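You operate a simulated robot arm through the tools that you are given. There is no shell and no other tool. Be economical: measure what you need, move in short steps, check, and stop when the job is done.

The job below is to be done with a simulated robot arm. You get a single attempt, and the scene is never put back.

TASK
Swap the grey cork for the hose plug and try the air.
Fine: plug in first, then air on and off again; the cork goes into the green cork nest; the tube stays in its well.

It is judged by the outcome, as a careful person would: the job done as asked, and still so three seconds after it is handed in. It fails if anything else is knocked over, pushed out of place, dropped, spilled or broken.

THE ROBOT
A 7-joint arm with a two-finger parallel gripper, fixed in place. Base frame: the origin is at the foot of the arm, x ahead of it, y to its left, z up; the work surface is at about z = 85.6. Lengths are in cm, angles in degrees, forces in N, time in s.
With the tool pointing down near the work surface it reaches from about 36 to 78 cm from the base axis. Its first joint turns from -166.0 to 166.0 degrees. Payload 3.91 kg.
Tool frame: the origin (TCP) lies between the finger pads and is the grasp point; the fingertips stand 3 cm ahead of it; z points along the fingers, y is the line along which they close. The gripper opens to 11 cm. The fingers are 2 cm wide and 1 cm thick; the gripper's body (4.8 by 11.2 cm) begins 5.5 cm behind the TCP.
Orientation is that of the tool frame in the base frame, as a unit quaternion [x, y, z, w]. With the fingers straight down and closing along the base's y, the tool's x points along the base's -x, its y along +y and its z along -z.

THE INTERFACE
- The arm moves only by the tool nudge_tool. Its argument "targets" is one flat list of numbers, 7 for each row, row after row: the turn, a rotation vector about the base's x, y, z in degrees, then the shift along the base's x, y, z in cm, then the gripper command, from -1 (shut) to 1 (fully open), values between in proportion. In form: [wx, wy, wz, dx, dy, dz, grip, wx, wy, wz, dx, dy, dz, grip, ...]. A call has 1 to 12 rows; each row is the pose to reach, as a shift and turn from the pose commanded when the call began. Each row takes 0.2 s and may step no farther than 5 cm and 8.6 degrees from the row before; otherwise, or with a gripper value out of range, the whole call is refused. A pose out of reach is approached as far as the arm can. The call stops where the force on the tool passes 40 N (or 10 N more than at its start, if that is more) or the arm is blocked; 0.2 s more then pass. Each finger travels about 15.3 cm/s and halts on what it meets, pressing with about 44 N; the grip force reading is that of the motor and also rises with nothing between the fingers. The clock runs only during rows and for 0.2 s after the last one: add rows that repeat a pose to give the fingers time. It gives the time, the measured TCP pose, the force on the tool (base axes), the opening and the grip force at its end, in the units of the frame above (readings bear some noise).
- Cameras (640 x 400 px; columns grow to the right, rows downward): "scene" is fixed at [22.05, 50.13, 170]; the picture's right is [-0.96, -0.28, 0.00], its down [-0.18, 0.59, -0.79] and it looks along [0.22, -0.75, -0.62] (base axes); focal length 308 px, centre (320, 200). "wrist" rides on the gripper at [7.7, 0.7, -11.4] in the tool frame; the picture's right is [-0.09, 1.00, 0.00], its down [-0.80, -0.07, -0.59] and it looks along [-0.59, -0.05, 0.80] (tool axes); focal length 270 px, centre (320, 200). There is no depth. A picture from a camera that has moved, and an enlarged one, comes with that camera's place and axes in the base frame and with its lens.
- grab_frame(camera): a new picture of that camera. No time passes.
- slide_trunk(by): slides the trunk up (or, below 0, down) by that many cm; the arm rides with it, the base frame stays. It gives what a move gives, with no picture.
- close_up(camera, box): a new picture of the part [left, top, right, bottom] of that camera's present view, enlarged. No time passes.
- sign_off(): hands the job in; it is judged then, once.

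Work in short steps. Places have to be worked out from the pictures, the camera data and where the tool is seen: move nearer, look again, correct. Check each grasp and each placing, and mend what went wrong. You have 120 turns and 84 pictures in all, those below and enlarged ones among them. Open the gripper and draw the arm clear of the work before you hand the job in, unless the task says otherwise; then end with one line.

The tools are called after "Emit:" as a command line: name --argument value ..., lists and objects as JSON in quotes. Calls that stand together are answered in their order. nudge_tool: Moves the arm, as the interface text tells. Its arguments: {"type":"object","properties":{"targets":{"type":"array","items":{"type":"number"}}},"required":["targets"]} The other tools are called the same way: slide_trunk (by) slides the trunk up or down; grab_frame (camera) takes a picture; close_up (camera, box) takes an enlarged picture of a part of a camera's view; sign_off () hands the job in.

At the start:

```text
time_s: 0.0
tcp_pos: [37.92, -15.83, 140.3]
tool_rot: [-0.001, 1.0, 0.0, 0.0]
force: [0.1, -0.3, 0.0]
width: 10.99
grip_force: 0.1
trunk travel left (down, up): [-57.5, 3.5]
```

scene: 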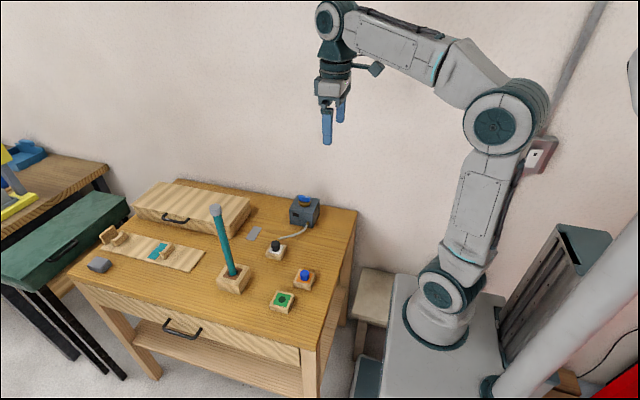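
wrist: 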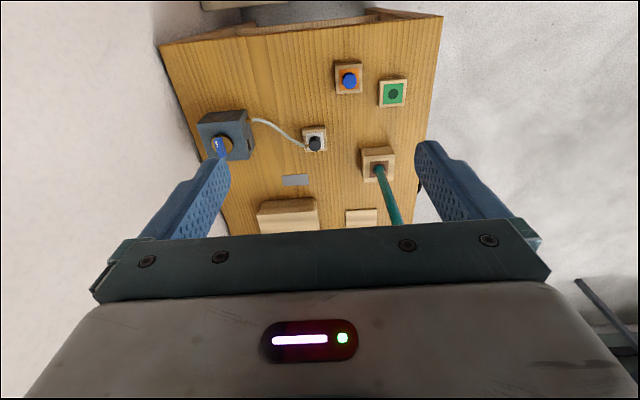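

I start by enlarging the scene around the tube, hose plug, pump and nests.

Emit:
close_up --camera "scene" --box '[190, 180, 350, 320]'

Emit:
close_up --camera "wrist" --box '[180, 30, 440, 240]'

Emit:
close_up --camera "scene" --box '[60, 170, 260, 300]'

```text
2.86 times, centred on (270, 250) of scene
camera zoom: at [22.05, 50.13, 170.0], right [-0.96, -0.28, 0.0], down [-0.18, 0.59, -0.79], along [0.22, -0.75, -0.62], focal length 880 px, centre (463, 57)
```

zoom: 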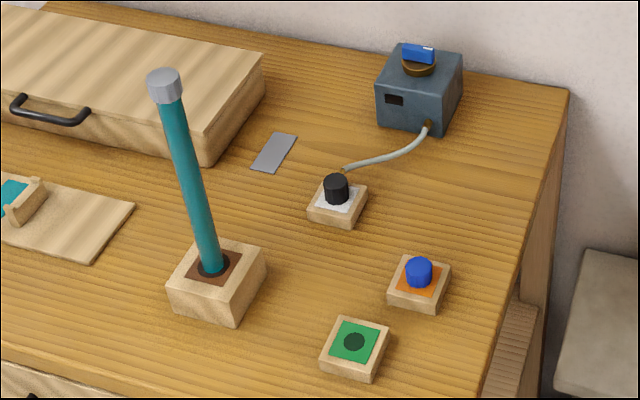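

```text
1.90 times, centred on (310, 135) of wrist
camera zoom: at [30.31, -15.19, 151.65], right [0.09, 1.0, 0.0], down [0.8, -0.07, 0.59], along [0.59, -0.05, -0.8], focal length 515 px, centre (339, 324)
```

zoom: 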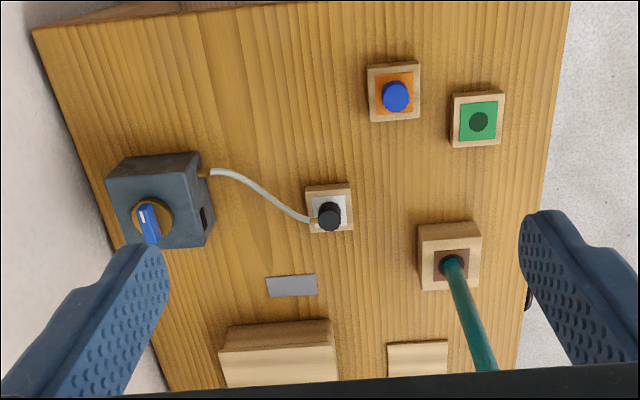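

```text
3.08 times, centred on (160, 235) of scene
camera zoom: at [22.05, 50.13, 170.0], right [-0.96, -0.28, 0.0], down [-0.18, 0.59, -0.79], along [0.22, -0.75, -0.62], focal length 948 px, centre (812, 92)
```

zoom: 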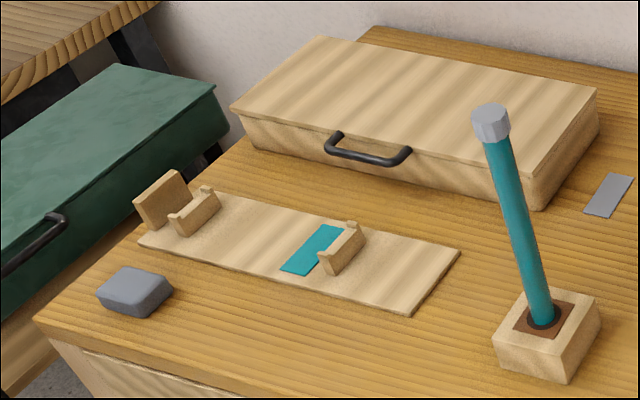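

The grey cork sits atop the teal tube at about (66.6, -2, 117), hose plug ≈(58,-18.5), green nest ≈(48.6,0.5), pump knob ≈(55,-39.7,95). I move to near the cork, well above it, and look.

Emit:
nudge_tool --targets '[0, 0, 0, 3.5, 1.7, -1, 1, 0, 0, 0, 7, 3.4, -2, 1, 0, 0, 0, 10.5, 5.1, -3, 1, 0, 0, 0, 14, 6.8, -4, 1, 0, 0, 0, 17.5, 8.5, -5, 1, 0, 0, 0, 21, 10.2, -6, 1, 0, 0, 0, 24.5, 11.9, -7, 1, 0, 0, 0, 27, 13.6, -8, 1]'

Emit:
grab_frame --camera "wrist"

Emit:
close_up --camera "scene" --box '[150, 100, 310, 200]'

```text
time_s: 1.8
tcp_pos: [65.0, -2.14, 132.25]
tool_rot: [0.0, 1.0, 0.0, -0.001]
force: [-0.8, 1.1, -0.7]
width: 11.0
grip_force: 0.0
trunk travel left (down, up): [-57.5, 3.5]
```

```text
78 pictures are left
camera wrist: at [57.38, -1.42, 143.6], right [0.09, 1.0, 0.0], down [0.8, -0.07, 0.59], along [0.59, -0.05, -0.8], focal length 270 px, centre (320, 200)
```

wrist: 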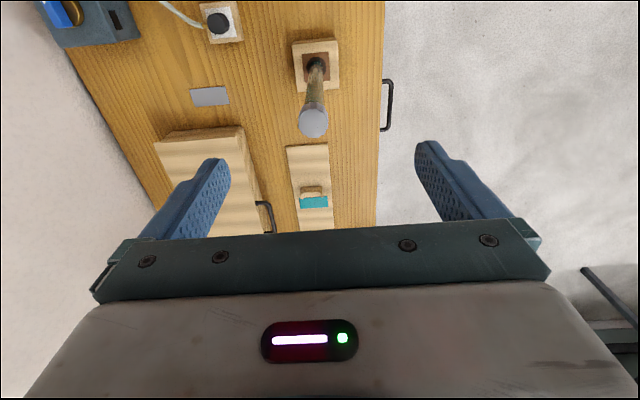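

```text
4.00 times, centred on (230, 150) of scene
camera zoom: at [22.05, 50.13, 170.0], right [-0.96, -0.28, 0.0], down [-0.18, 0.59, -0.79], along [0.22, -0.75, -0.62], focal length 1232 px, centre (680, 400)
```

zoom: 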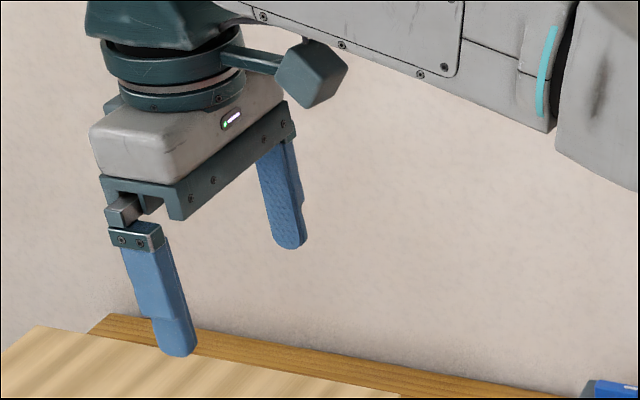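

Cork top is about (67.1,-2.9,117). I lower to z≈121 centred over it and check from the scene camera.

Emit:
nudge_tool --targets '[0, 0, 0, 1, -0.4, -3, 0.4, 0, 0, 0, 2, -0.75, -7, 0.2, 0, 0, 0, 2, -0.75, -11, 0]'

Emit:
grab_frame --camera "wrist"

Emit:
close_up --camera "scene" --box '[180, 170, 260, 220]'

```text
time_s: 2.6
tcp_pos: [66.87, -2.97, 121.11]
tool_rot: [-0.001, 1.0, 0.001, 0.0]
force: [0.2, 0.4, -0.5]
width: 5.49
grip_force: 0.0
trunk travel left (down, up): [-57.5, 3.5]
```

```text
76 pictures are left
camera wrist: at [59.28, -2.24, 132.53], right [0.09, 1.0, 0.0], down [0.8, -0.07, 0.59], along [0.59, -0.05, -0.8], focal length 270 px, centre (320, 200)
```

wrist: 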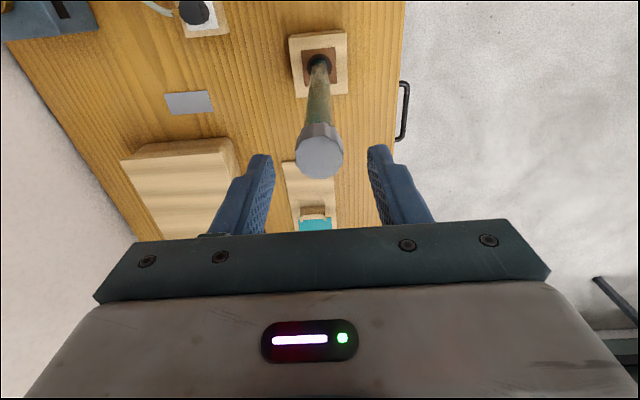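

```text
8.00 times, centred on (220, 195) of scene
camera zoom: at [22.05, 50.13, 170.0], right [-0.96, -0.28, 0.0], down [-0.18, 0.59, -0.79], along [0.22, -0.75, -0.62], focal length 2465 px, centre (1120, 240)
```

zoom: 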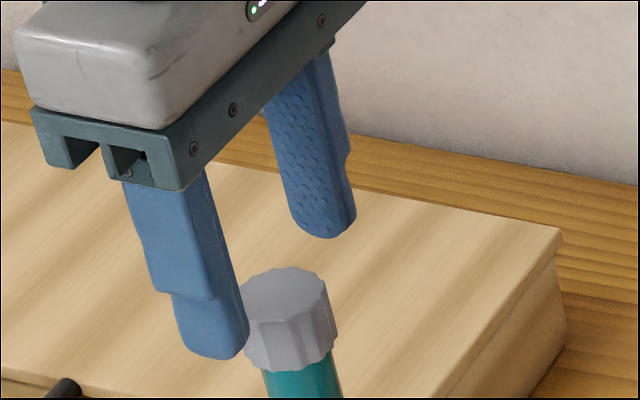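

Cork centred at about (67.1,-3.0), top z≈117, head ≈3 cm wide, 2.3 tall. Lower so fingertips reach the head's base and close.

Emit:
nudge_tool --targets '[0, 0, 0, 0.2, 0, -2, 0, 0, 0, 0, 0.2, 0, -3.7, 0, 0, 0, 0, 0.2, 0, -3.7, -0.4, 0, 0, 0, 0.2, 0, -3.7, -1, 0, 0, 0, 0.2, 0, -3.7, -1]'

Emit:
close_up --camera "scene" --box '[180, 170, 260, 220]'

Emit:
grab_frame --camera "wrist"

```text
time_s: 3.8
tcp_pos: [67.18, -2.93, 117.56]
tool_rot: [0.0, 1.0, 0.001, 0.0]
force: [0.2, 0.6, 0.3]
width: 2.77
grip_force: 44.4
trunk travel left (down, up): [-57.5, 3.5]
```

```text
8.00 times, centred on (220, 195) of scene
camera zoom: at [22.05, 50.13, 170.0], right [-0.96, -0.28, 0.0], down [-0.18, 0.59, -0.79], along [0.22, -0.75, -0.62], focal length 2465 px, centre (1120, 240)
```

zoom: 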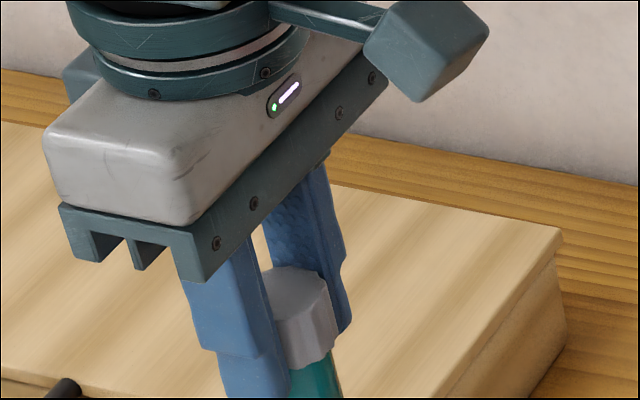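

```text
73 pictures are left
camera wrist: at [59.51, -2.31, 128.89], right [0.09, 1.0, 0.0], down [0.8, -0.07, 0.59], along [0.59, -0.05, -0.8], focal length 270 px, centre (320, 200)
```

wrist: 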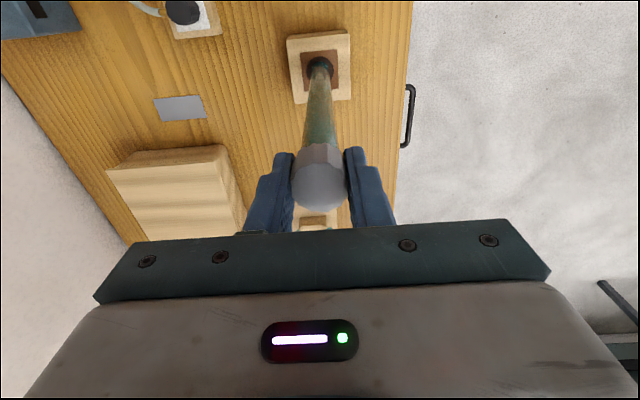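

The cork is gripped (width 2.77). Pull straight up a little, slowly, and check whether the tube stays.

Emit:
nudge_tool --targets '[0, 0, 0, 0, 0, 0.3, -1, 0, 0, 0, 0, 0, 0.6, -1, 0, 0, 0, 0, 0, 0.9, -1, 0, 0, 0, 0, 0, 1.2, -1]'

Emit:
close_up --camera "scene" --box '[180, 170, 308, 300]'

```text
time_s: 4.8
tcp_pos: [67.13, -2.98, 118.89]
tool_rot: [0.001, 1.0, 0.0, 0.0]
force: [0.1, 0.1, -0.2]
width: 2.76
grip_force: 43.8
trunk travel left (down, up): [-57.5, 3.5]
```

```text
3.08 times, centred on (244, 235) of scene
camera zoom: at [22.05, 50.13, 170.0], right [-0.96, -0.28, 0.0], down [-0.18, 0.59, -0.79], along [0.22, -0.75, -0.62], focal length 948 px, centre (554, 92)
```

zoom: 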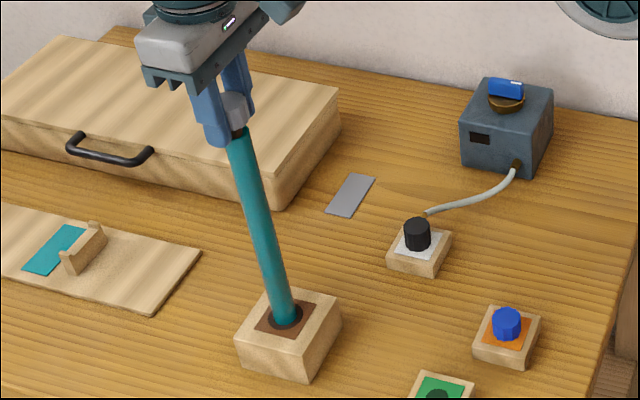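

The cork's stem is emerging and the tube is still. Keep lifting clear.

Emit:
nudge_tool --targets '[0, 0, 0, 0, 0, 0.5, -1, 0, 0, 0, 0, 0, 1, -1, 0, 0, 0, 0, 0, 1.5, -1, 0, 0, 0, 0, 0, 2.5, -1, 0, 0, 0, 0, 0, 4, -1, 0, 0, 0, 0, 0, 6, -1]'

Emit:
close_up --camera "scene" --box '[180, 150, 308, 280]'

Emit:
grab_frame --camera "wrist"

```text
time_s: 6.2
tcp_pos: [67.21, -2.86, 124.8]
tool_rot: [0.0, 1.0, 0.0, 0.0]
force: [0.8, 0.2, -0.2]
width: 2.77
grip_force: 43.5
trunk travel left (down, up): [-57.5, 3.5]
```

```text
3.08 times, centred on (244, 215) of scene
camera zoom: at [22.05, 50.13, 170.0], right [-0.96, -0.28, 0.0], down [-0.18, 0.59, -0.79], along [0.22, -0.75, -0.62], focal length 948 px, centre (554, 154)
```

zoom: 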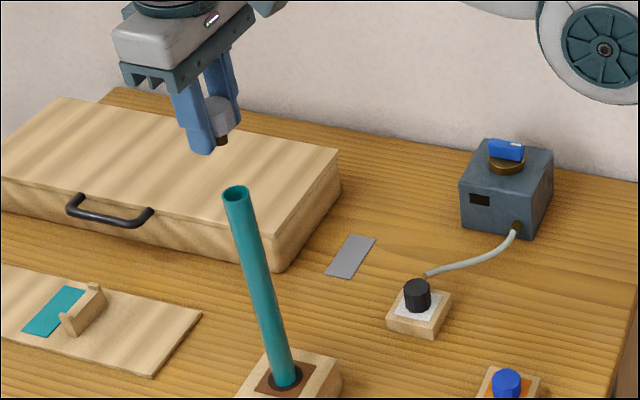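

```text
70 pictures are left
camera wrist: at [59.55, -2.3, 136.15], right [0.09, 1.0, 0.0], down [0.8, -0.07, 0.59], along [0.59, -0.05, -0.8], focal length 270 px, centre (320, 200)
```

wrist: 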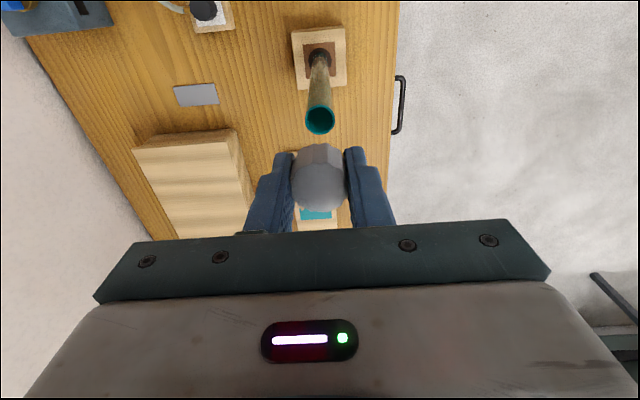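

Cork is free; tube mouth at ≈(67.2,-2.93, z≈114.5). I carry the cork back over the green nest and descend to z≈103 for a look.

Emit:
nudge_tool --targets '[0, 0, 0, -3, 0.5, 1, -1, 0, 0, 0, -7, 1.2, 1, -1, 0, 0, 0, -11, 2, 0, -1, 0, 0, 0, -15, 2.8, -2, -1, 0, 0, 0, -18.5, 3.4, -5, -1, 0, 0, 0, -18.5, 3.4, -10, -1, 0, 0, 0, -18.5, 3.4, -15, -1, 0, 0, 0, -18.5, 3.4, -19, -1, 0, 0, 0, -18.5, 3.4, -23, -1, 0, 0, 0, -18.5, 3.4, -23, -1]'

Emit:
grab_frame --camera "wrist"

Emit:
close_up --camera "scene" --box '[220, 220, 348, 320]'

```text
time_s: 8.4
tcp_pos: [48.69, 0.39, 101.82]
tool_rot: [0.0, 1.0, 0.0, 0.0]
force: [-0.3, -0.6, -0.1]
width: 2.77
grip_force: 43.9
trunk travel left (down, up): [-57.5, 3.5]
```

```text
69 pictures are left
camera wrist: at [41.03, 1.08, 113.12], right [0.09, 1.0, 0.0], down [0.8, -0.07, 0.59], along [0.59, -0.05, -0.8], focal length 270 px, centre (320, 200)
```

wrist: 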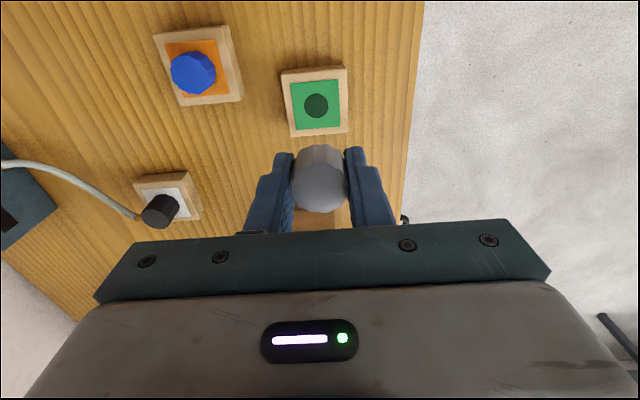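

```text
4.00 times, centred on (284, 270) of scene
camera zoom: at [22.05, 50.13, 170.0], right [-0.96, -0.28, 0.0], down [-0.18, 0.59, -0.79], along [0.22, -0.75, -0.62], focal length 1232 px, centre (464, -80)
```

zoom: 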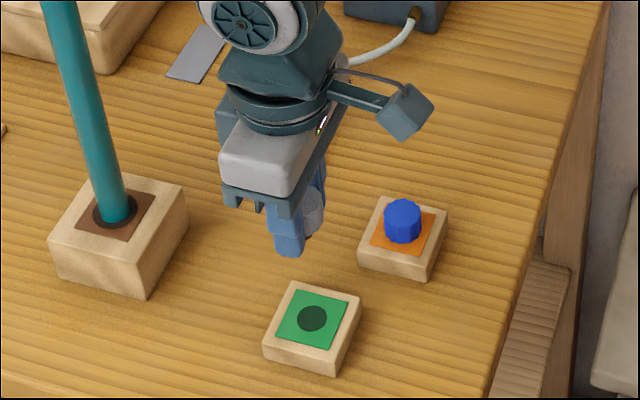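

Nest hole is at about (48.66, 0.05), so shift y by -0.33 and descend to z≈95, then verify.

Emit:
nudge_tool --targets '[0, 0, 0, 0, -0.33, -3, -1, 0, 0, 0, 0, -0.33, -6.8, -1, 0, 0, 0, 0, -0.33, -6.8, -1]'

Emit:
close_up --camera "wrist" --box '[240, 60, 400, 220]'

Emit:
close_up --camera "scene" --box '[250, 250, 330, 320]'

```text
time_s: 9.2
tcp_pos: [48.6, 0.16, 95.03]
tool_rot: [-0.001, 1.0, -0.001, 0.001]
force: [-0.2, -0.2, -0.2]
width: 2.8
grip_force: 44.0
trunk travel left (down, up): [-57.5, 3.5]
```

```text
2.50 times, centred on (320, 140) of wrist
camera zoom: at [41.01, 0.75, 106.33], right [0.09, 1.0, 0.0], down [0.8, -0.07, 0.59], along [0.59, -0.05, -0.8], focal length 676 px, centre (320, 350)
```

zoom: 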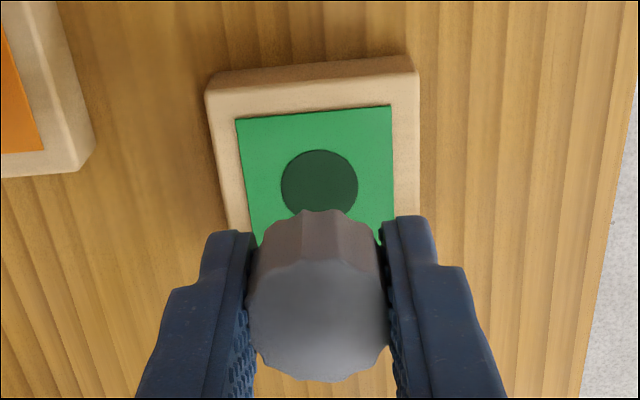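

```text
5.71 times, centred on (290, 285) of scene
camera zoom: at [22.05, 50.13, 170.0], right [-0.96, -0.28, 0.0], down [-0.18, 0.59, -0.79], along [0.22, -0.75, -0.62], focal length 1761 px, centre (491, -286)
```

zoom: 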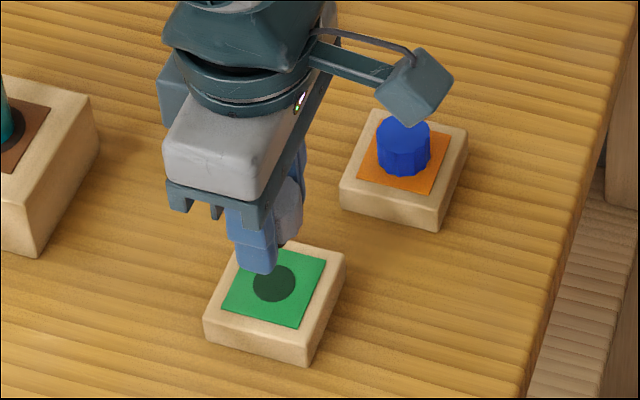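

Aligned: hole ≈(48.72,0.07). Descend slowly until the head seats (expected TCP ≈ 91).

Emit:
nudge_tool --targets '[0, 0, 0, 0.1, 0, -1.5, -1, 0, 0, 0, 0.1, 0, -2.5, -1, 0, 0, 0, 0.1, 0, -3.0, -1, 0, 0, 0, 0.1, 0, -3.4, -1, 0, 0, 0, 0.1, 0, -3.7, -1, 0, 0, 0, 0.1, 0, -4.0, -1]'

Emit:
close_up --camera "scene" --box '[250, 250, 330, 320]'

Emit:
close_up --camera "wrist" --box '[240, 60, 400, 220]'

```text
time_s: 10.6
tcp_pos: [48.87, 0.02, 90.99]
tool_rot: [0.0, 1.0, 0.0, 0.0]
force: [0.6, -0.3, -0.4]
width: 2.78
grip_force: 44.5
trunk travel left (down, up): [-57.5, 3.5]
```

```text
5.71 times, centred on (290, 285) of scene
camera zoom: at [22.05, 50.13, 170.0], right [-0.96, -0.28, 0.0], down [-0.18, 0.59, -0.79], along [0.22, -0.75, -0.62], focal length 1761 px, centre (491, -286)
```

zoom: 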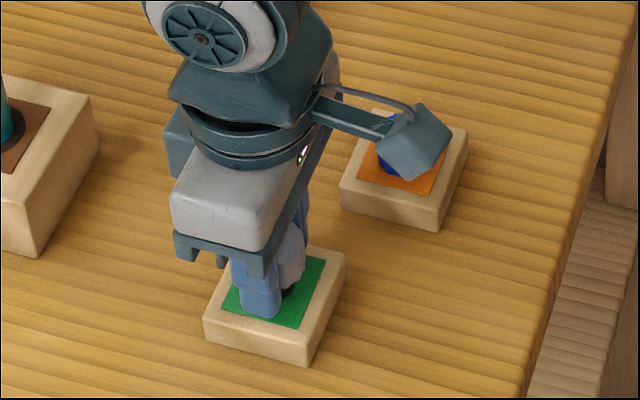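

```text
2.50 times, centred on (320, 140) of wrist
camera zoom: at [41.15, 0.73, 102.38], right [0.09, 1.0, 0.0], down [0.8, -0.07, 0.59], along [0.59, -0.05, -0.8], focal length 676 px, centre (320, 350)
```

zoom: 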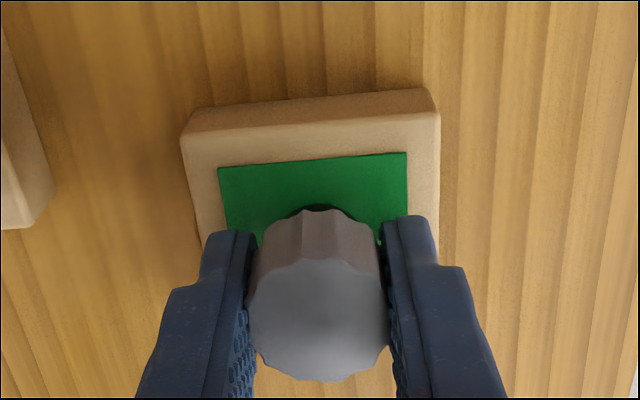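

No contact yet; a small gap remains. Continue down in 0.2 steps.

Emit:
nudge_tool --targets '[0, 0, 0, 0, 0, -0.2, -1, 0, 0, 0, 0, 0, -0.4, -1, 0, 0, 0, 0, 0, -0.6, -1, 0, 0, 0, 0, 0, -0.7, -1]'

Emit:
close_up --camera "scene" --box '[260, 270, 310, 310]'

```text
time_s: 11.6
tcp_pos: [48.82, 0.1, 90.28]
tool_rot: [0.001, 1.0, 0.0, 0.001]
force: [-0.4, 0.0, 0.6]
width: 2.79
grip_force: 44.2
trunk travel left (down, up): [-57.5, 3.5]
```

```text
10.00 times, centred on (285, 290) of scene
camera zoom: at [22.05, 50.13, 170.0], right [-0.96, -0.28, 0.0], down [-0.18, 0.59, -0.79], along [0.22, -0.75, -0.62], focal length 3081 px, centre (670, -700)
```

zoom: 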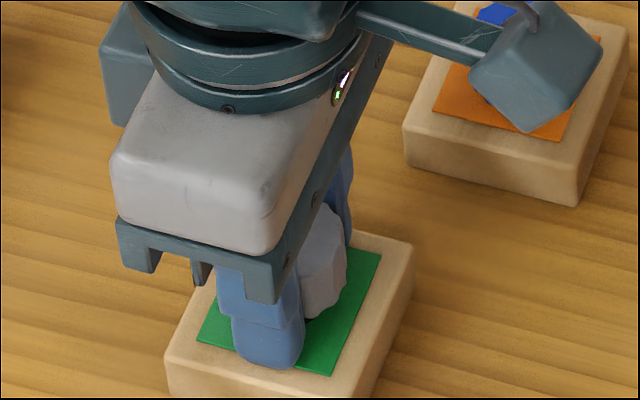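

Nearly seated; continue gently until a reaction force shows.

Emit:
nudge_tool --targets '[0, 0, 0, 0, 0, -0.15, -1, 0, 0, 0, 0, 0, -0.3, -1, 0, 0, 0, 0, 0, -0.4, -1]'

Emit:
close_up --camera "scene" --box '[260, 270, 310, 310]'

```text
time_s: 12.4
tcp_pos: [48.74, 0.07, 90.31]
tool_rot: [0.0, 1.0, 0.0, 0.003]
force: [-9.4, 0.2, 23.2]
width: 2.78
grip_force: 44.0
trunk travel left (down, up): [-57.5, 3.5]
stopped in row 3: the force on the tool passed its limit (the readings are from after the stop); the commanded pose is now the measured one
```

```text
10.00 times, centred on (285, 290) of scene
camera zoom: at [22.05, 50.13, 170.0], right [-0.96, -0.28, 0.0], down [-0.18, 0.59, -0.79], along [0.22, -0.75, -0.62], focal length 3081 px, centre (670, -700)
```

zoom: 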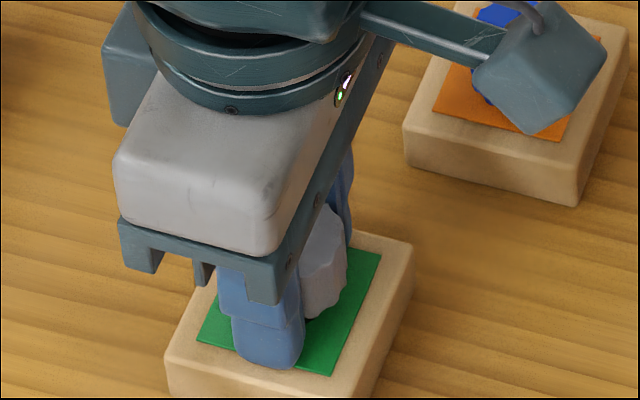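

It has bottomed out (Fz 23 N at z 90.3). Release gently and lift to inspect.

Emit:
nudge_tool --targets '[0, 0, 0, 0, 0, 0.05, -1, 0, 0, 0, 0, 0, 0.05, -0.4, 0, 0, 0, 0, 0, 0.05, 0, 0, 0, 0, 0, 0, 2, 0, 0, 0, 0, 0, 0, 6, 0.2]'

Emit:
close_up --camera "scene" --box '[250, 250, 330, 320]'

Emit:
grab_frame --camera "wrist"

```text
time_s: 13.6
tcp_pos: [48.95, 0.09, 96.11]
tool_rot: [0.0, 1.0, 0.0, 0.001]
force: [-0.3, 0.0, -0.2]
width: 6.6
grip_force: 0.1
trunk travel left (down, up): [-57.5, 3.5]
```

```text
5.71 times, centred on (290, 285) of scene
camera zoom: at [22.05, 50.13, 170.0], right [-0.96, -0.28, 0.0], down [-0.18, 0.59, -0.79], along [0.22, -0.75, -0.62], focal length 1761 px, centre (491, -286)
```

zoom: 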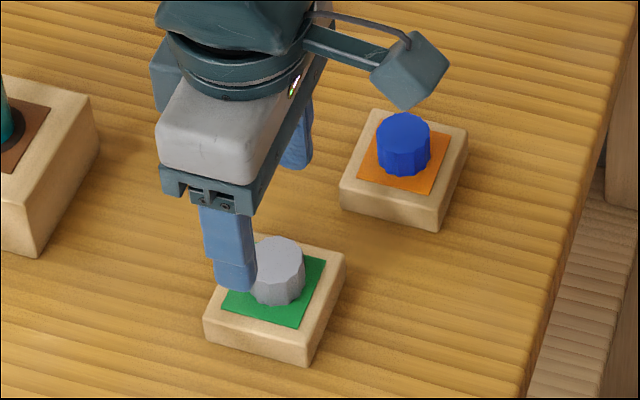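

```text
60 pictures are left
camera wrist: at [41.22, 0.73, 107.38], right [0.09, 1.0, 0.0], down [0.8, -0.07, 0.6], along [0.6, -0.05, -0.8], focal length 270 px, centre (320, 200)
```

wrist: 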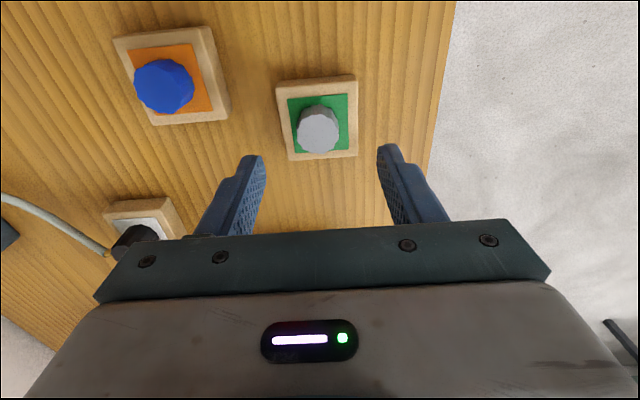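

Cork is seated in the green nest. Rise, and move over the hose plug for a closer look.

Emit:
nudge_tool --targets '[0, 0, 0, 0, 0, 4, 1, 0, 0, 0, 1, -3.5, 7, 1, 0, 0, 0, 3, -7.5, 7, 1, 0, 0, 0, 5, -11.5, 7, 1, 0, 0, 0, 7, -15.5, 7, 1, 0, 0, 0, 9, -18.6, 6, 1, 0, 0, 0, 9, -18.6, 6, 1]'

Emit:
close_up --camera "wrist" --box '[220, 30, 420, 210]'

Emit:
close_up --camera "scene" --box '[250, 190, 330, 270]'

```text
time_s: 15.2
tcp_pos: [57.97, -18.66, 102.02]
tool_rot: [-0.001, 1.0, 0.0, 0.002]
force: [0.2, -0.4, 0.2]
width: 11.0
grip_force: 0.0
trunk travel left (down, up): [-57.5, 3.5]
```

```text
2.22 times, centred on (320, 120) of wrist
camera zoom: at [50.28, -17.92, 113.49], right [0.09, 1.0, 0.0], down [0.8, -0.07, 0.6], along [0.6, -0.05, -0.8], focal length 601 px, centre (320, 378)
```

zoom: 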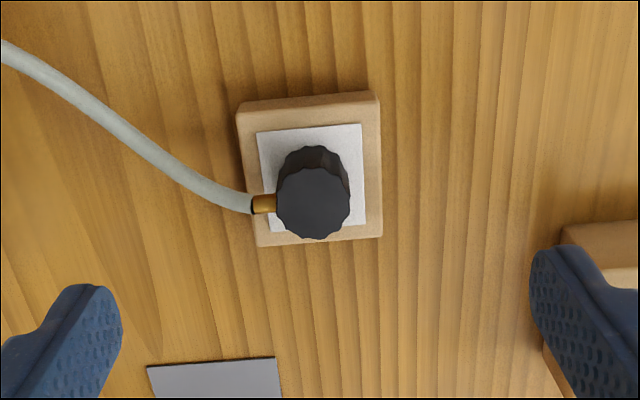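

```text
5.00 times, centred on (290, 230) of scene
camera zoom: at [22.05, 50.13, 170.0], right [-0.96, -0.28, 0.0], down [-0.18, 0.59, -0.79], along [0.22, -0.75, -0.62], focal length 1540 px, centre (470, 50)
```

zoom: 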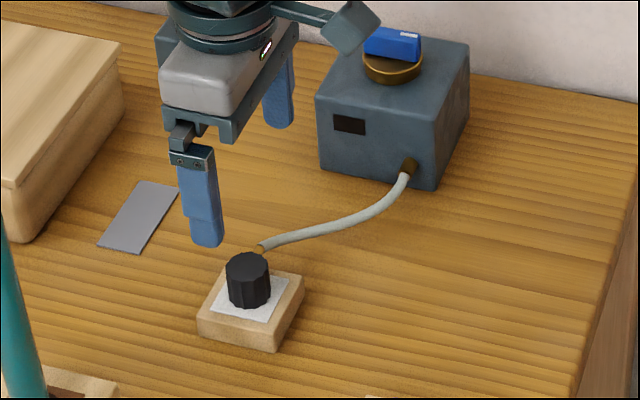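

The plug's brass hose fitting points to -y, so I must grip along x: turn the tool by -90° about z over (59,-19).

Emit:
nudge_tool --targets '[0, 0, -7.5, 0.2, 0, 0, 1, 0, 0, -15, 0.4, 0, 0, 1, 0, 0, -22.5, 0.6, 0, 0, 1, 0, 0, -30, 0.8, 0, 0, 1, 0, 0, -37.5, 1, 0, 0, 1, 0, 0, -45, 1, 0, 0, 1, 0, 0, -52.5, 1, -0.1, 0, 1, 0, 0, -60, 1, -0.2, 0, 1, 0, 0, -67.5, 1, -0.3, 0, 1, 0, 0, -75, 1, -0.3, 0, 1, 0, 0, -82.5, 1, -0.3, 0, 1, 0, 0, -90, 1, -0.3, 0, 1]'

Emit:
grab_frame --camera "wrist"

```text
time_s: 17.8
tcp_pos: [59.09, -18.8, 102.14]
tool_rot: [0.708, 0.706, -0.002, 0.001]
force: [-0.4, 0.7, 0.0]
width: 11.02
grip_force: 0.0
trunk travel left (down, up): [-57.5, 3.5]
```

```text
57 pictures are left
camera wrist: at [59.73, -11.07, 113.44], right [1.0, -0.09, 0.0], down [-0.07, -0.8, 0.6], along [-0.05, -0.6, -0.8], focal length 270 px, centre (320, 200)
```

wrist: 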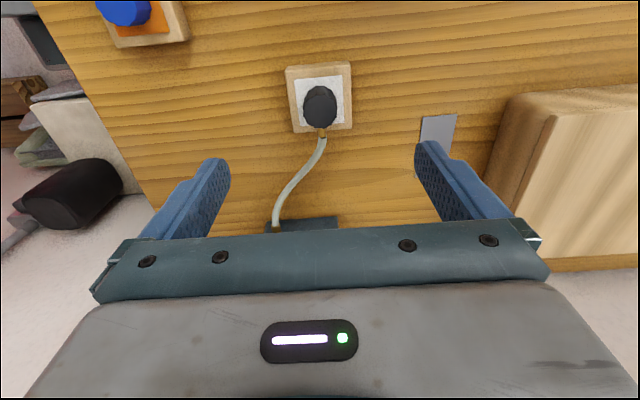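

Plug is centred in x. Descend to z≈95 with gripper part-closed and look again.

Emit:
nudge_tool --targets '[0, 0, 0, 0, 0, -3.5, 0.4, 0, 0, 0, 0, 0, -7, 0.1, 0, 0, 0, 0, 0, -7, 0.1]'

Emit:
close_up --camera "wrist" --box '[240, 60, 400, 220]'

Emit:
close_up --camera "scene" --box '[250, 200, 330, 260]'

```text
time_s: 18.6
tcp_pos: [59.0, -18.73, 95.13]
tool_rot: [0.707, 0.707, -0.003, 0.002]
force: [0.1, 0.2, -1.0]
width: 6.04
grip_force: 0.1
trunk travel left (down, up): [-57.5, 3.5]
```

```text
2.50 times, centred on (320, 140) of wrist
camera zoom: at [59.71, -11.12, 106.42], right [1.0, -0.09, 0.0], down [-0.07, -0.8, 0.6], along [-0.05, -0.6, -0.8], focal length 676 px, centre (320, 350)
```

zoom: 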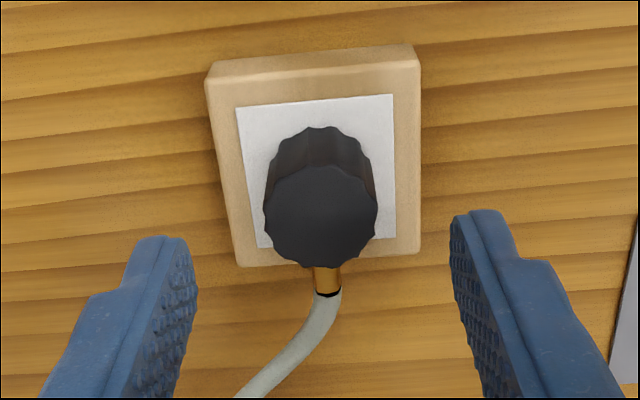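

```text
6.67 times, centred on (290, 230) of scene
camera zoom: at [22.05, 50.13, 170.0], right [-0.96, -0.28, 0.0], down [-0.18, 0.59, -0.79], along [0.22, -0.75, -0.62], focal length 2054 px, centre (520, 0)
```

zoom: 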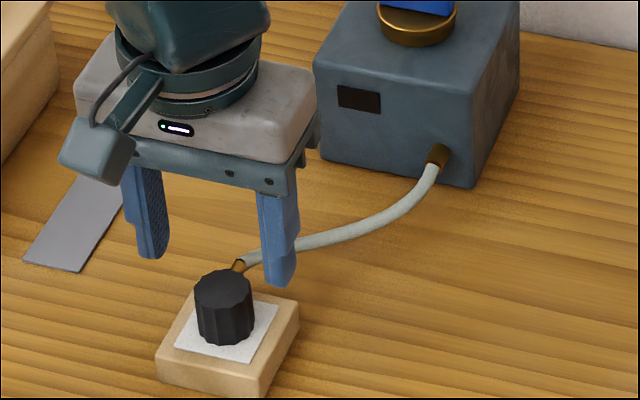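

Plug at about (59.0,-18.9), head about 3 cm tall. Lower to TCP≈90.7 and grip.

Emit:
nudge_tool --targets '[0, 0, 0, 0, -0.1, -2.5, 0.1, 0, 0, 0, 0, -0.1, -4.4, 0.1, 0, 0, 0, 0, -0.1, -4.4, -0.3, 0, 0, 0, 0, -0.1, -4.4, -1, 0, 0, 0, 0, -0.1, -4.4, -1]'

Emit:
close_up --camera "scene" --box '[250, 200, 330, 260]'

```text
time_s: 19.8
tcp_pos: [59.01, -19.15, 90.82]
tool_rot: [0.707, 0.707, -0.002, 0.002]
force: [-0.2, 0.5, 0.0]
width: 2.85
grip_force: 43.7
trunk travel left (down, up): [-57.5, 3.5]
```

```text
6.67 times, centred on (290, 230) of scene
camera zoom: at [22.05, 50.13, 170.0], right [-0.96, -0.28, 0.0], down [-0.18, 0.59, -0.79], along [0.22, -0.75, -0.62], focal length 2054 px, centre (520, 0)
```

zoom: 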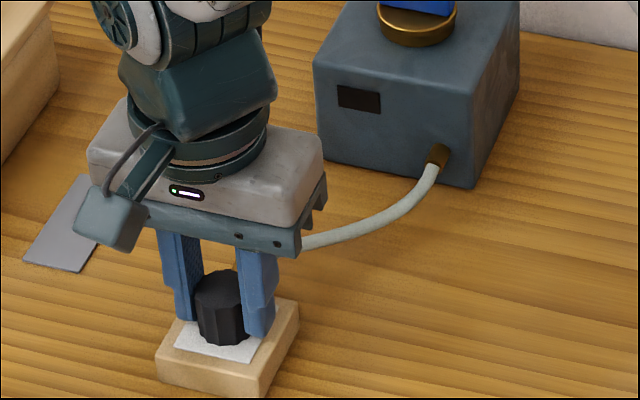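

Gripped at 2.85 cm. Lift slowly.

Emit:
nudge_tool --targets '[0, 0, 0, 0, 0, 0.5, -1, 0, 0, 0, 0, 0, 1, -1, 0, 0, 0, 0, 0, 2, -1, 0, 0, 0, 0, 0, 3.5, -1, 0, 0, 0, 0, 0, 6, -1, 0, 0, 0, 0, 0, 9, -1]'

Emit:
close_up --camera "scene" --box '[230, 170, 340, 260]'

```text
time_s: 21.2
tcp_pos: [59.09, -18.91, 99.68]
tool_rot: [0.707, 0.708, -0.002, 0.002]
force: [-0.3, -0.3, -0.2]
width: 2.89
grip_force: 43.6
trunk travel left (down, up): [-57.5, 3.5]
```

```text
4.44 times, centred on (285, 215) of scene
camera zoom: at [22.05, 50.13, 170.0], right [-0.96, -0.28, 0.0], down [-0.18, 0.59, -0.79], along [0.22, -0.75, -0.62], focal length 1369 px, centre (476, 133)
```

zoom: 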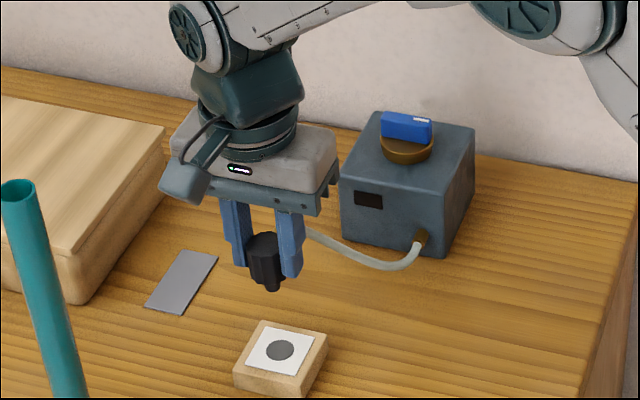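

Plug is out with its stem. Raise straight up to z≈125 before moving toward the tube.

Emit:
nudge_tool --targets '[0, 0, 0, 0, 0, 4, -1, 0, 0, 0, 0, 0, 8, -1, 0, 0, 0, 0, 0, 12, -1, 0, 0, 0, 0, 0, 16, -1, 0, 0, 0, 0, 0, 20, -1, 0, 0, 0, 0, 0, 24, -1, 0, 0, 0, 0, 0, 25.5, -1]'

Emit:
grab_frame --camera "scene"

```text
time_s: 22.8
tcp_pos: [59.15, -18.93, 125.15]
tool_rot: [0.707, 0.707, -0.002, 0.002]
force: [0.2, -0.6, -0.3]
width: 2.81
grip_force: 43.8
trunk travel left (down, up): [-57.5, 3.5]
```

```text
52 pictures are left
```

scene: 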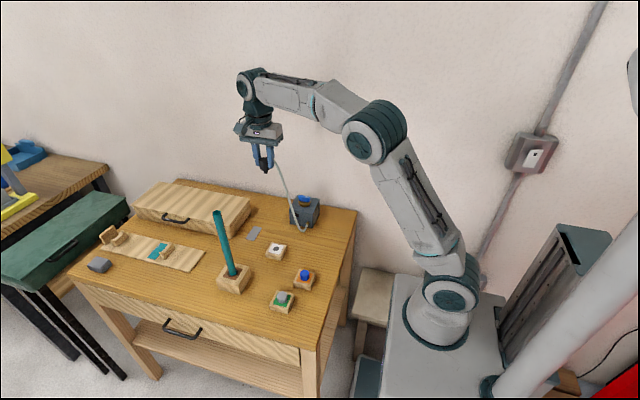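

Hose follows freely. Move over the tube mouth (67.2,-2.93) at z≈125.

Emit:
nudge_tool --targets '[0, 0, 0, 1.6, 3.2, 0, -1, 0, 0, 0, 3.2, 6.4, 0, -1, 0, 0, 0, 4.8, 9.6, 0, -1, 0, 0, 0, 6.4, 12.8, 0, -1, 0, 0, 0, 8.05, 15.95, 0, -1, 0, 0, 0, 8.05, 15.95, 0, -1]'

Emit:
close_up --camera "wrist" --box '[220, 20, 420, 220]'

Emit:
close_up --camera "scene" --box '[180, 140, 308, 240]'

```text
time_s: 24.2
tcp_pos: [66.91, -2.95, 125.17]
tool_rot: [0.707, 0.707, -0.002, 0.001]
force: [0.3, 0.1, 0.2]
width: 2.83
grip_force: 44.1
trunk travel left (down, up): [-57.5, 3.5]
```

```text
2.00 times, centred on (320, 120) of wrist
camera zoom: at [67.75, 4.78, 136.52], right [1.0, -0.09, 0.0], down [-0.07, -0.8, 0.6], along [-0.05, -0.6, -0.8], focal length 541 px, centre (320, 360)
```

zoom: 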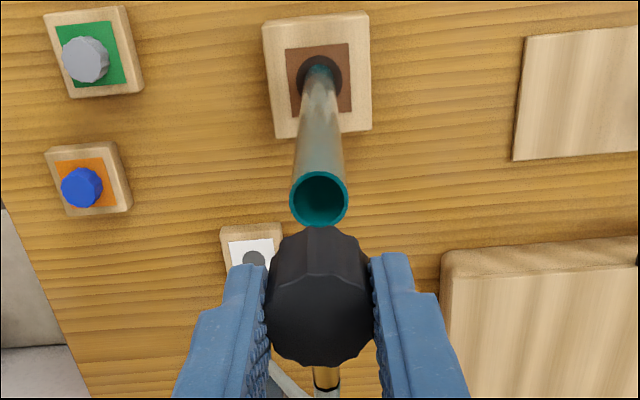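

```text
4.00 times, centred on (244, 190) of scene
camera zoom: at [22.05, 50.13, 170.0], right [-0.96, -0.28, 0.0], down [-0.18, 0.59, -0.79], along [0.22, -0.75, -0.62], focal length 1232 px, centre (624, 240)
```

zoom: 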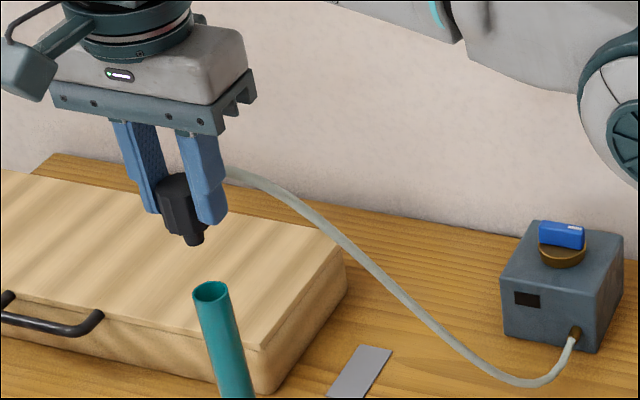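

Aligned in x (mouth and plug both on column ~320). Descend 4 cm to just above the rim and compare from both cameras.

Emit:
nudge_tool --targets '[0, 0, 0, 0, 0, -2, -1, 0, 0, 0, 0, 0, -4, -1, 0, 0, 0, 0, 0, -4, -1]'

Emit:
close_up --camera "wrist" --box '[270, 100, 370, 200]'

Emit:
close_up --camera "scene" --box '[195, 180, 255, 230]'

```text
time_s: 25.0
tcp_pos: [67.1, -3.05, 121.19]
tool_rot: [0.707, 0.708, -0.002, 0.002]
force: [0.4, 0.3, -0.6]
width: 2.83
grip_force: 43.7
trunk travel left (down, up): [-57.5, 3.5]
```

```text
4.00 times, centred on (320, 150) of wrist
camera zoom: at [67.77, 4.79, 132.56], right [1.0, -0.09, 0.0], down [-0.07, -0.8, 0.6], along [-0.05, -0.6, -0.8], focal length 1081 px, centre (320, 400)
```

zoom: 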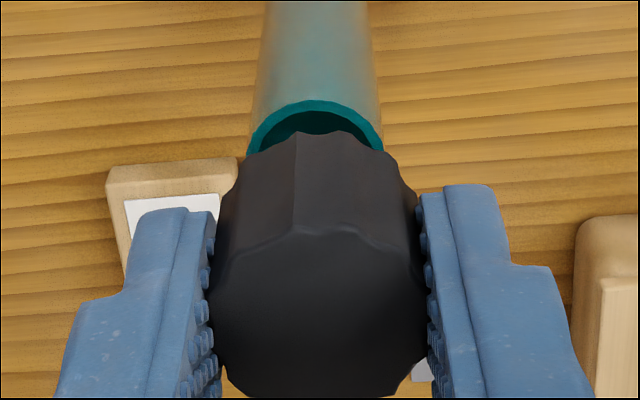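

```text
8.00 times, centred on (225, 205) of scene
camera zoom: at [22.05, 50.13, 170.0], right [-0.96, -0.28, 0.0], down [-0.18, 0.59, -0.79], along [0.22, -0.75, -0.62], focal length 2465 px, centre (1080, 160)
```

zoom: 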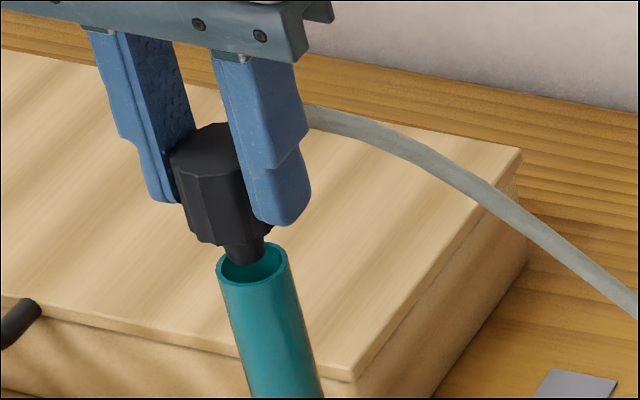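

Rim re-estimated at z≈115.6; stem tip is just above it and on axis. Insert slowly.

Emit:
nudge_tool --targets '[0, 0, 0, 0, 0.05, -0.3, -1, 0, 0, 0, 0, 0.05, -0.6, -1, 0, 0, 0, 0, 0.05, -0.9, -1, 0, 0, 0, 0, 0.05, -1.2, -1]'

Emit:
close_up --camera "scene" --box '[195, 180, 255, 230]'

```text
time_s: 26.0
tcp_pos: [67.04, -3.12, 119.95]
tool_rot: [0.707, 0.707, -0.002, 0.002]
force: [0.0, 0.2, 0.4]
width: 2.81
grip_force: 44.4
trunk travel left (down, up): [-57.5, 3.5]
```

```text
8.00 times, centred on (225, 205) of scene
camera zoom: at [22.05, 50.13, 170.0], right [-0.96, -0.28, 0.0], down [-0.18, 0.59, -0.79], along [0.22, -0.75, -0.62], focal length 2465 px, centre (1080, 160)
```

zoom: 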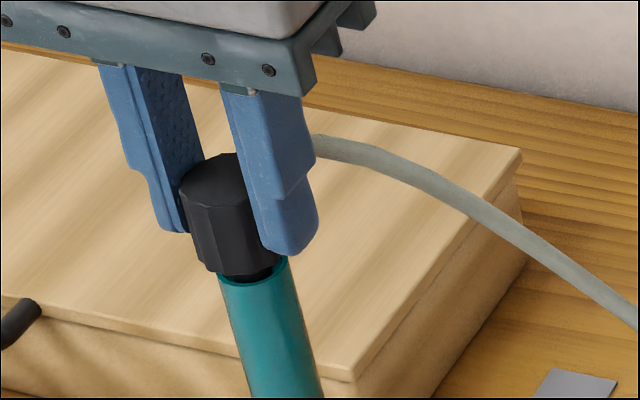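

The stem has entered the tube with no force. Continue down until seated.

Emit:
nudge_tool --targets '[0, 0, 0, 0, 0.05, -0.2, -1, 0, 0, 0, 0, 0.05, -0.4, -1, 0, 0, 0, 0, 0.05, -0.6, -1, 0, 0, 0, 0, 0.05, -0.8, -1]'

Emit:
close_up --camera "scene" --box '[195, 180, 255, 230]'

```text
time_s: 27.0
tcp_pos: [66.98, -3.03, 119.25]
tool_rot: [0.707, 0.707, -0.001, 0.002]
force: [0.0, 0.7, 3.1]
width: 2.81
grip_force: 43.7
trunk travel left (down, up): [-57.5, 3.5]
```

```text
8.00 times, centred on (225, 205) of scene
camera zoom: at [22.05, 50.13, 170.0], right [-0.96, -0.28, 0.0], down [-0.18, 0.59, -0.79], along [0.22, -0.75, -0.62], focal length 2465 px, centre (1080, 160)
```

zoom: 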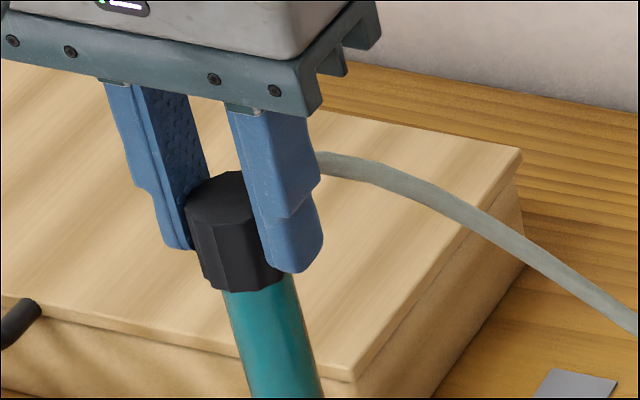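

Head meets the rim (Fz≈3 N). Press just a touch more to seat it.

Emit:
nudge_tool --targets '[0, 0, 0, 0, 0, -0.1, -1, 0, 0, 0, 0, 0, -0.2, -1]'

```text
time_s: 27.6
tcp_pos: [66.88, -2.84, 119.24]
tool_rot: [0.707, 0.707, 0.0, 0.004]
force: [0.8, -0.1, 14.9]
width: 2.85
grip_force: 43.8
trunk travel left (down, up): [-57.5, 3.5]
```

Seated (15 N). Relax, open evenly, and lift straight off.

Emit:
nudge_tool --targets '[0, 0, 0, 0, 0, 0.2, -1, 0, 0, 0, 0, 0, 0.2, -0.3, 0, 0, 0, 0, 0, 0.2, 0.2, 0, 0, 0, 0, 0, 3, 0.4, 0, 0, 0, 0, 0, 7, 0.4]'

Emit:
close_up --camera "scene" --box '[180, 170, 308, 300]'

Emit:
grab_frame --camera "wrist"

```text
time_s: 28.8
tcp_pos: [67.11, -2.89, 126.01]
tool_rot: [0.707, 0.707, -0.002, 0.001]
force: [0.5, 0.0, -0.2]
width: 7.68
grip_force: 0.1
trunk travel left (down, up): [-57.5, 3.5]
```

```text
3.08 times, centred on (244, 235) of scene
camera zoom: at [22.05, 50.13, 170.0], right [-0.96, -0.28, 0.0], down [-0.18, 0.59, -0.79], along [0.22, -0.75, -0.62], focal length 948 px, centre (554, 92)
```

zoom: 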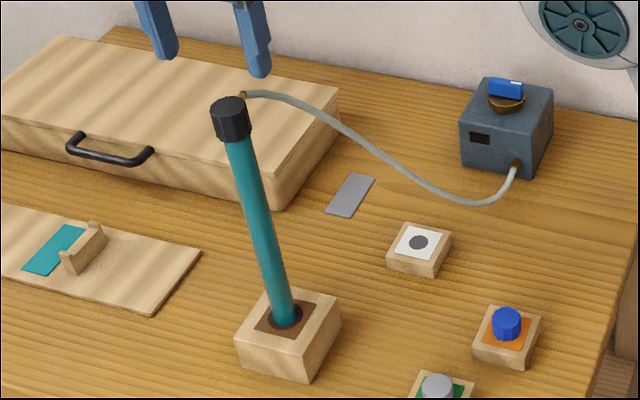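

```text
44 pictures are left
camera wrist: at [67.79, 4.9, 137.35], right [1.0, -0.09, 0.0], down [-0.07, -0.8, 0.6], along [-0.05, -0.6, -0.8], focal length 270 px, centre (320, 200)
```

wrist: 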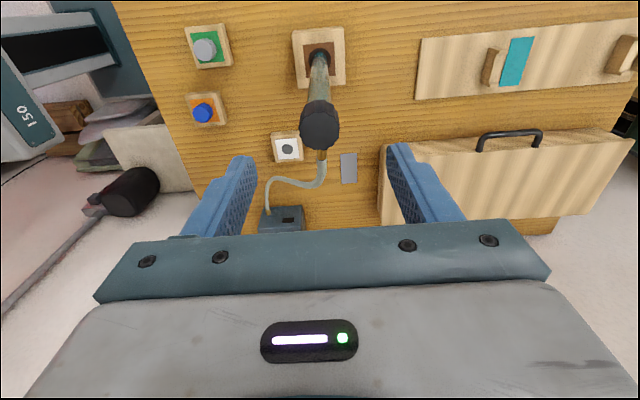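

Plug is seated, tube upright. Now travel high to the pump, turning the tool back +90° so the fingers close along y.

Emit:
nudge_tool --targets '[0, 0, 7.5, -2, -1, 1, 1, 0, 0, 15, -5, -3, 1, 1, 0, 0, 22.5, -8, -6, 1, 1, 0, 0, 30, -10, -9.5, 1, 1, 0, 0, 37.5, -12, -13, 1, 1, 0, 0, 45, -13, -17, 1, 1, 0, 0, 52.5, -13, -21, 1, 1, 0, 0, 60, -13, -25, 0, 1, 0, 0, 67.5, -13, -29, -1, 1, 0, 0, 75, -13, -33, -3, 1, 0, 0, 82.5, -13, -36.5, -6, 1, 0, 0, 90, -13, -36.8, -9, 1]'

Emit:
grab_frame --camera "wrist"

Emit:
close_up --camera "scene" --box '[270, 180, 340, 240]'

```text
time_s: 31.4
tcp_pos: [54.13, -39.71, 116.96]
tool_rot: [-0.002, 1.0, 0.0, 0.002]
force: [-0.4, 0.3, -0.3]
width: 11.02
grip_force: 0.1
trunk travel left (down, up): [-57.5, 3.5]
```

```text
43 pictures are left
camera wrist: at [46.34, -39.04, 128.25], right [0.08, 1.0, 0.0], down [0.8, -0.07, 0.6], along [0.6, -0.05, -0.8], focal length 270 px, centre (320, 200)
```

wrist: 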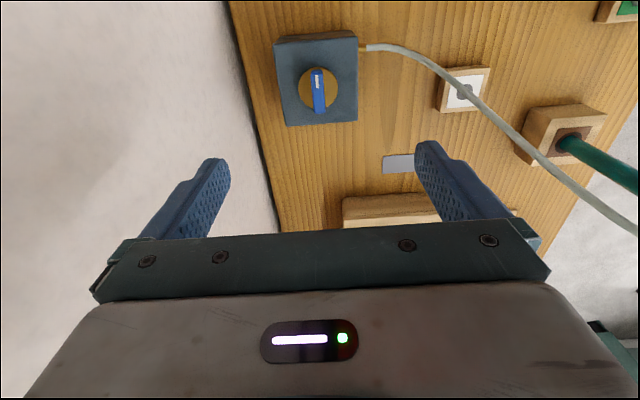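

```text
6.67 times, centred on (305, 210) of scene
camera zoom: at [22.05, 50.13, 170.0], right [-0.96, -0.28, 0.0], down [-0.18, 0.59, -0.79], along [0.22, -0.75, -0.62], focal length 2054 px, centre (420, 133)
```

zoom: 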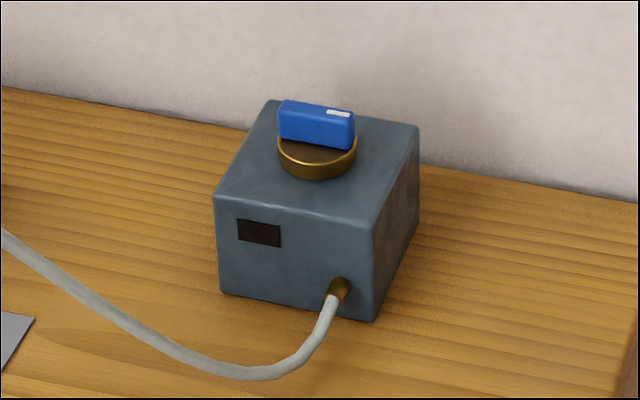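

The knob is a bar lying roughly along x, white mark at the -x end. Enlarge it for marks and its angle.

Emit:
close_up --camera "wrist" --box '[265, 25, 375, 130]'

```text
3.81 times, centred on (320, 78) of wrist
camera zoom: at [46.34, -39.04, 128.25], right [0.08, 1.0, 0.0], down [0.8, -0.07, 0.6], along [0.6, -0.05, -0.8], focal length 1030 px, centre (320, 667)
```

zoom: 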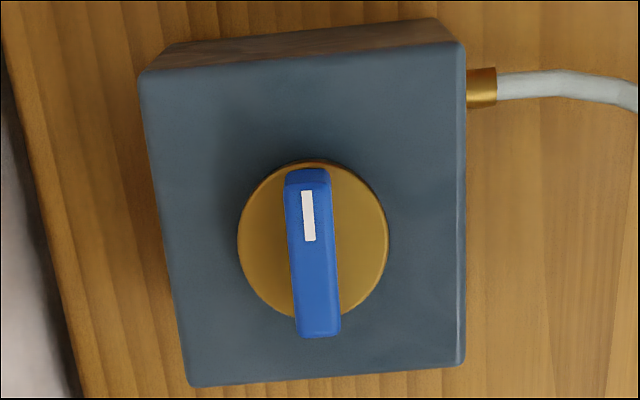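

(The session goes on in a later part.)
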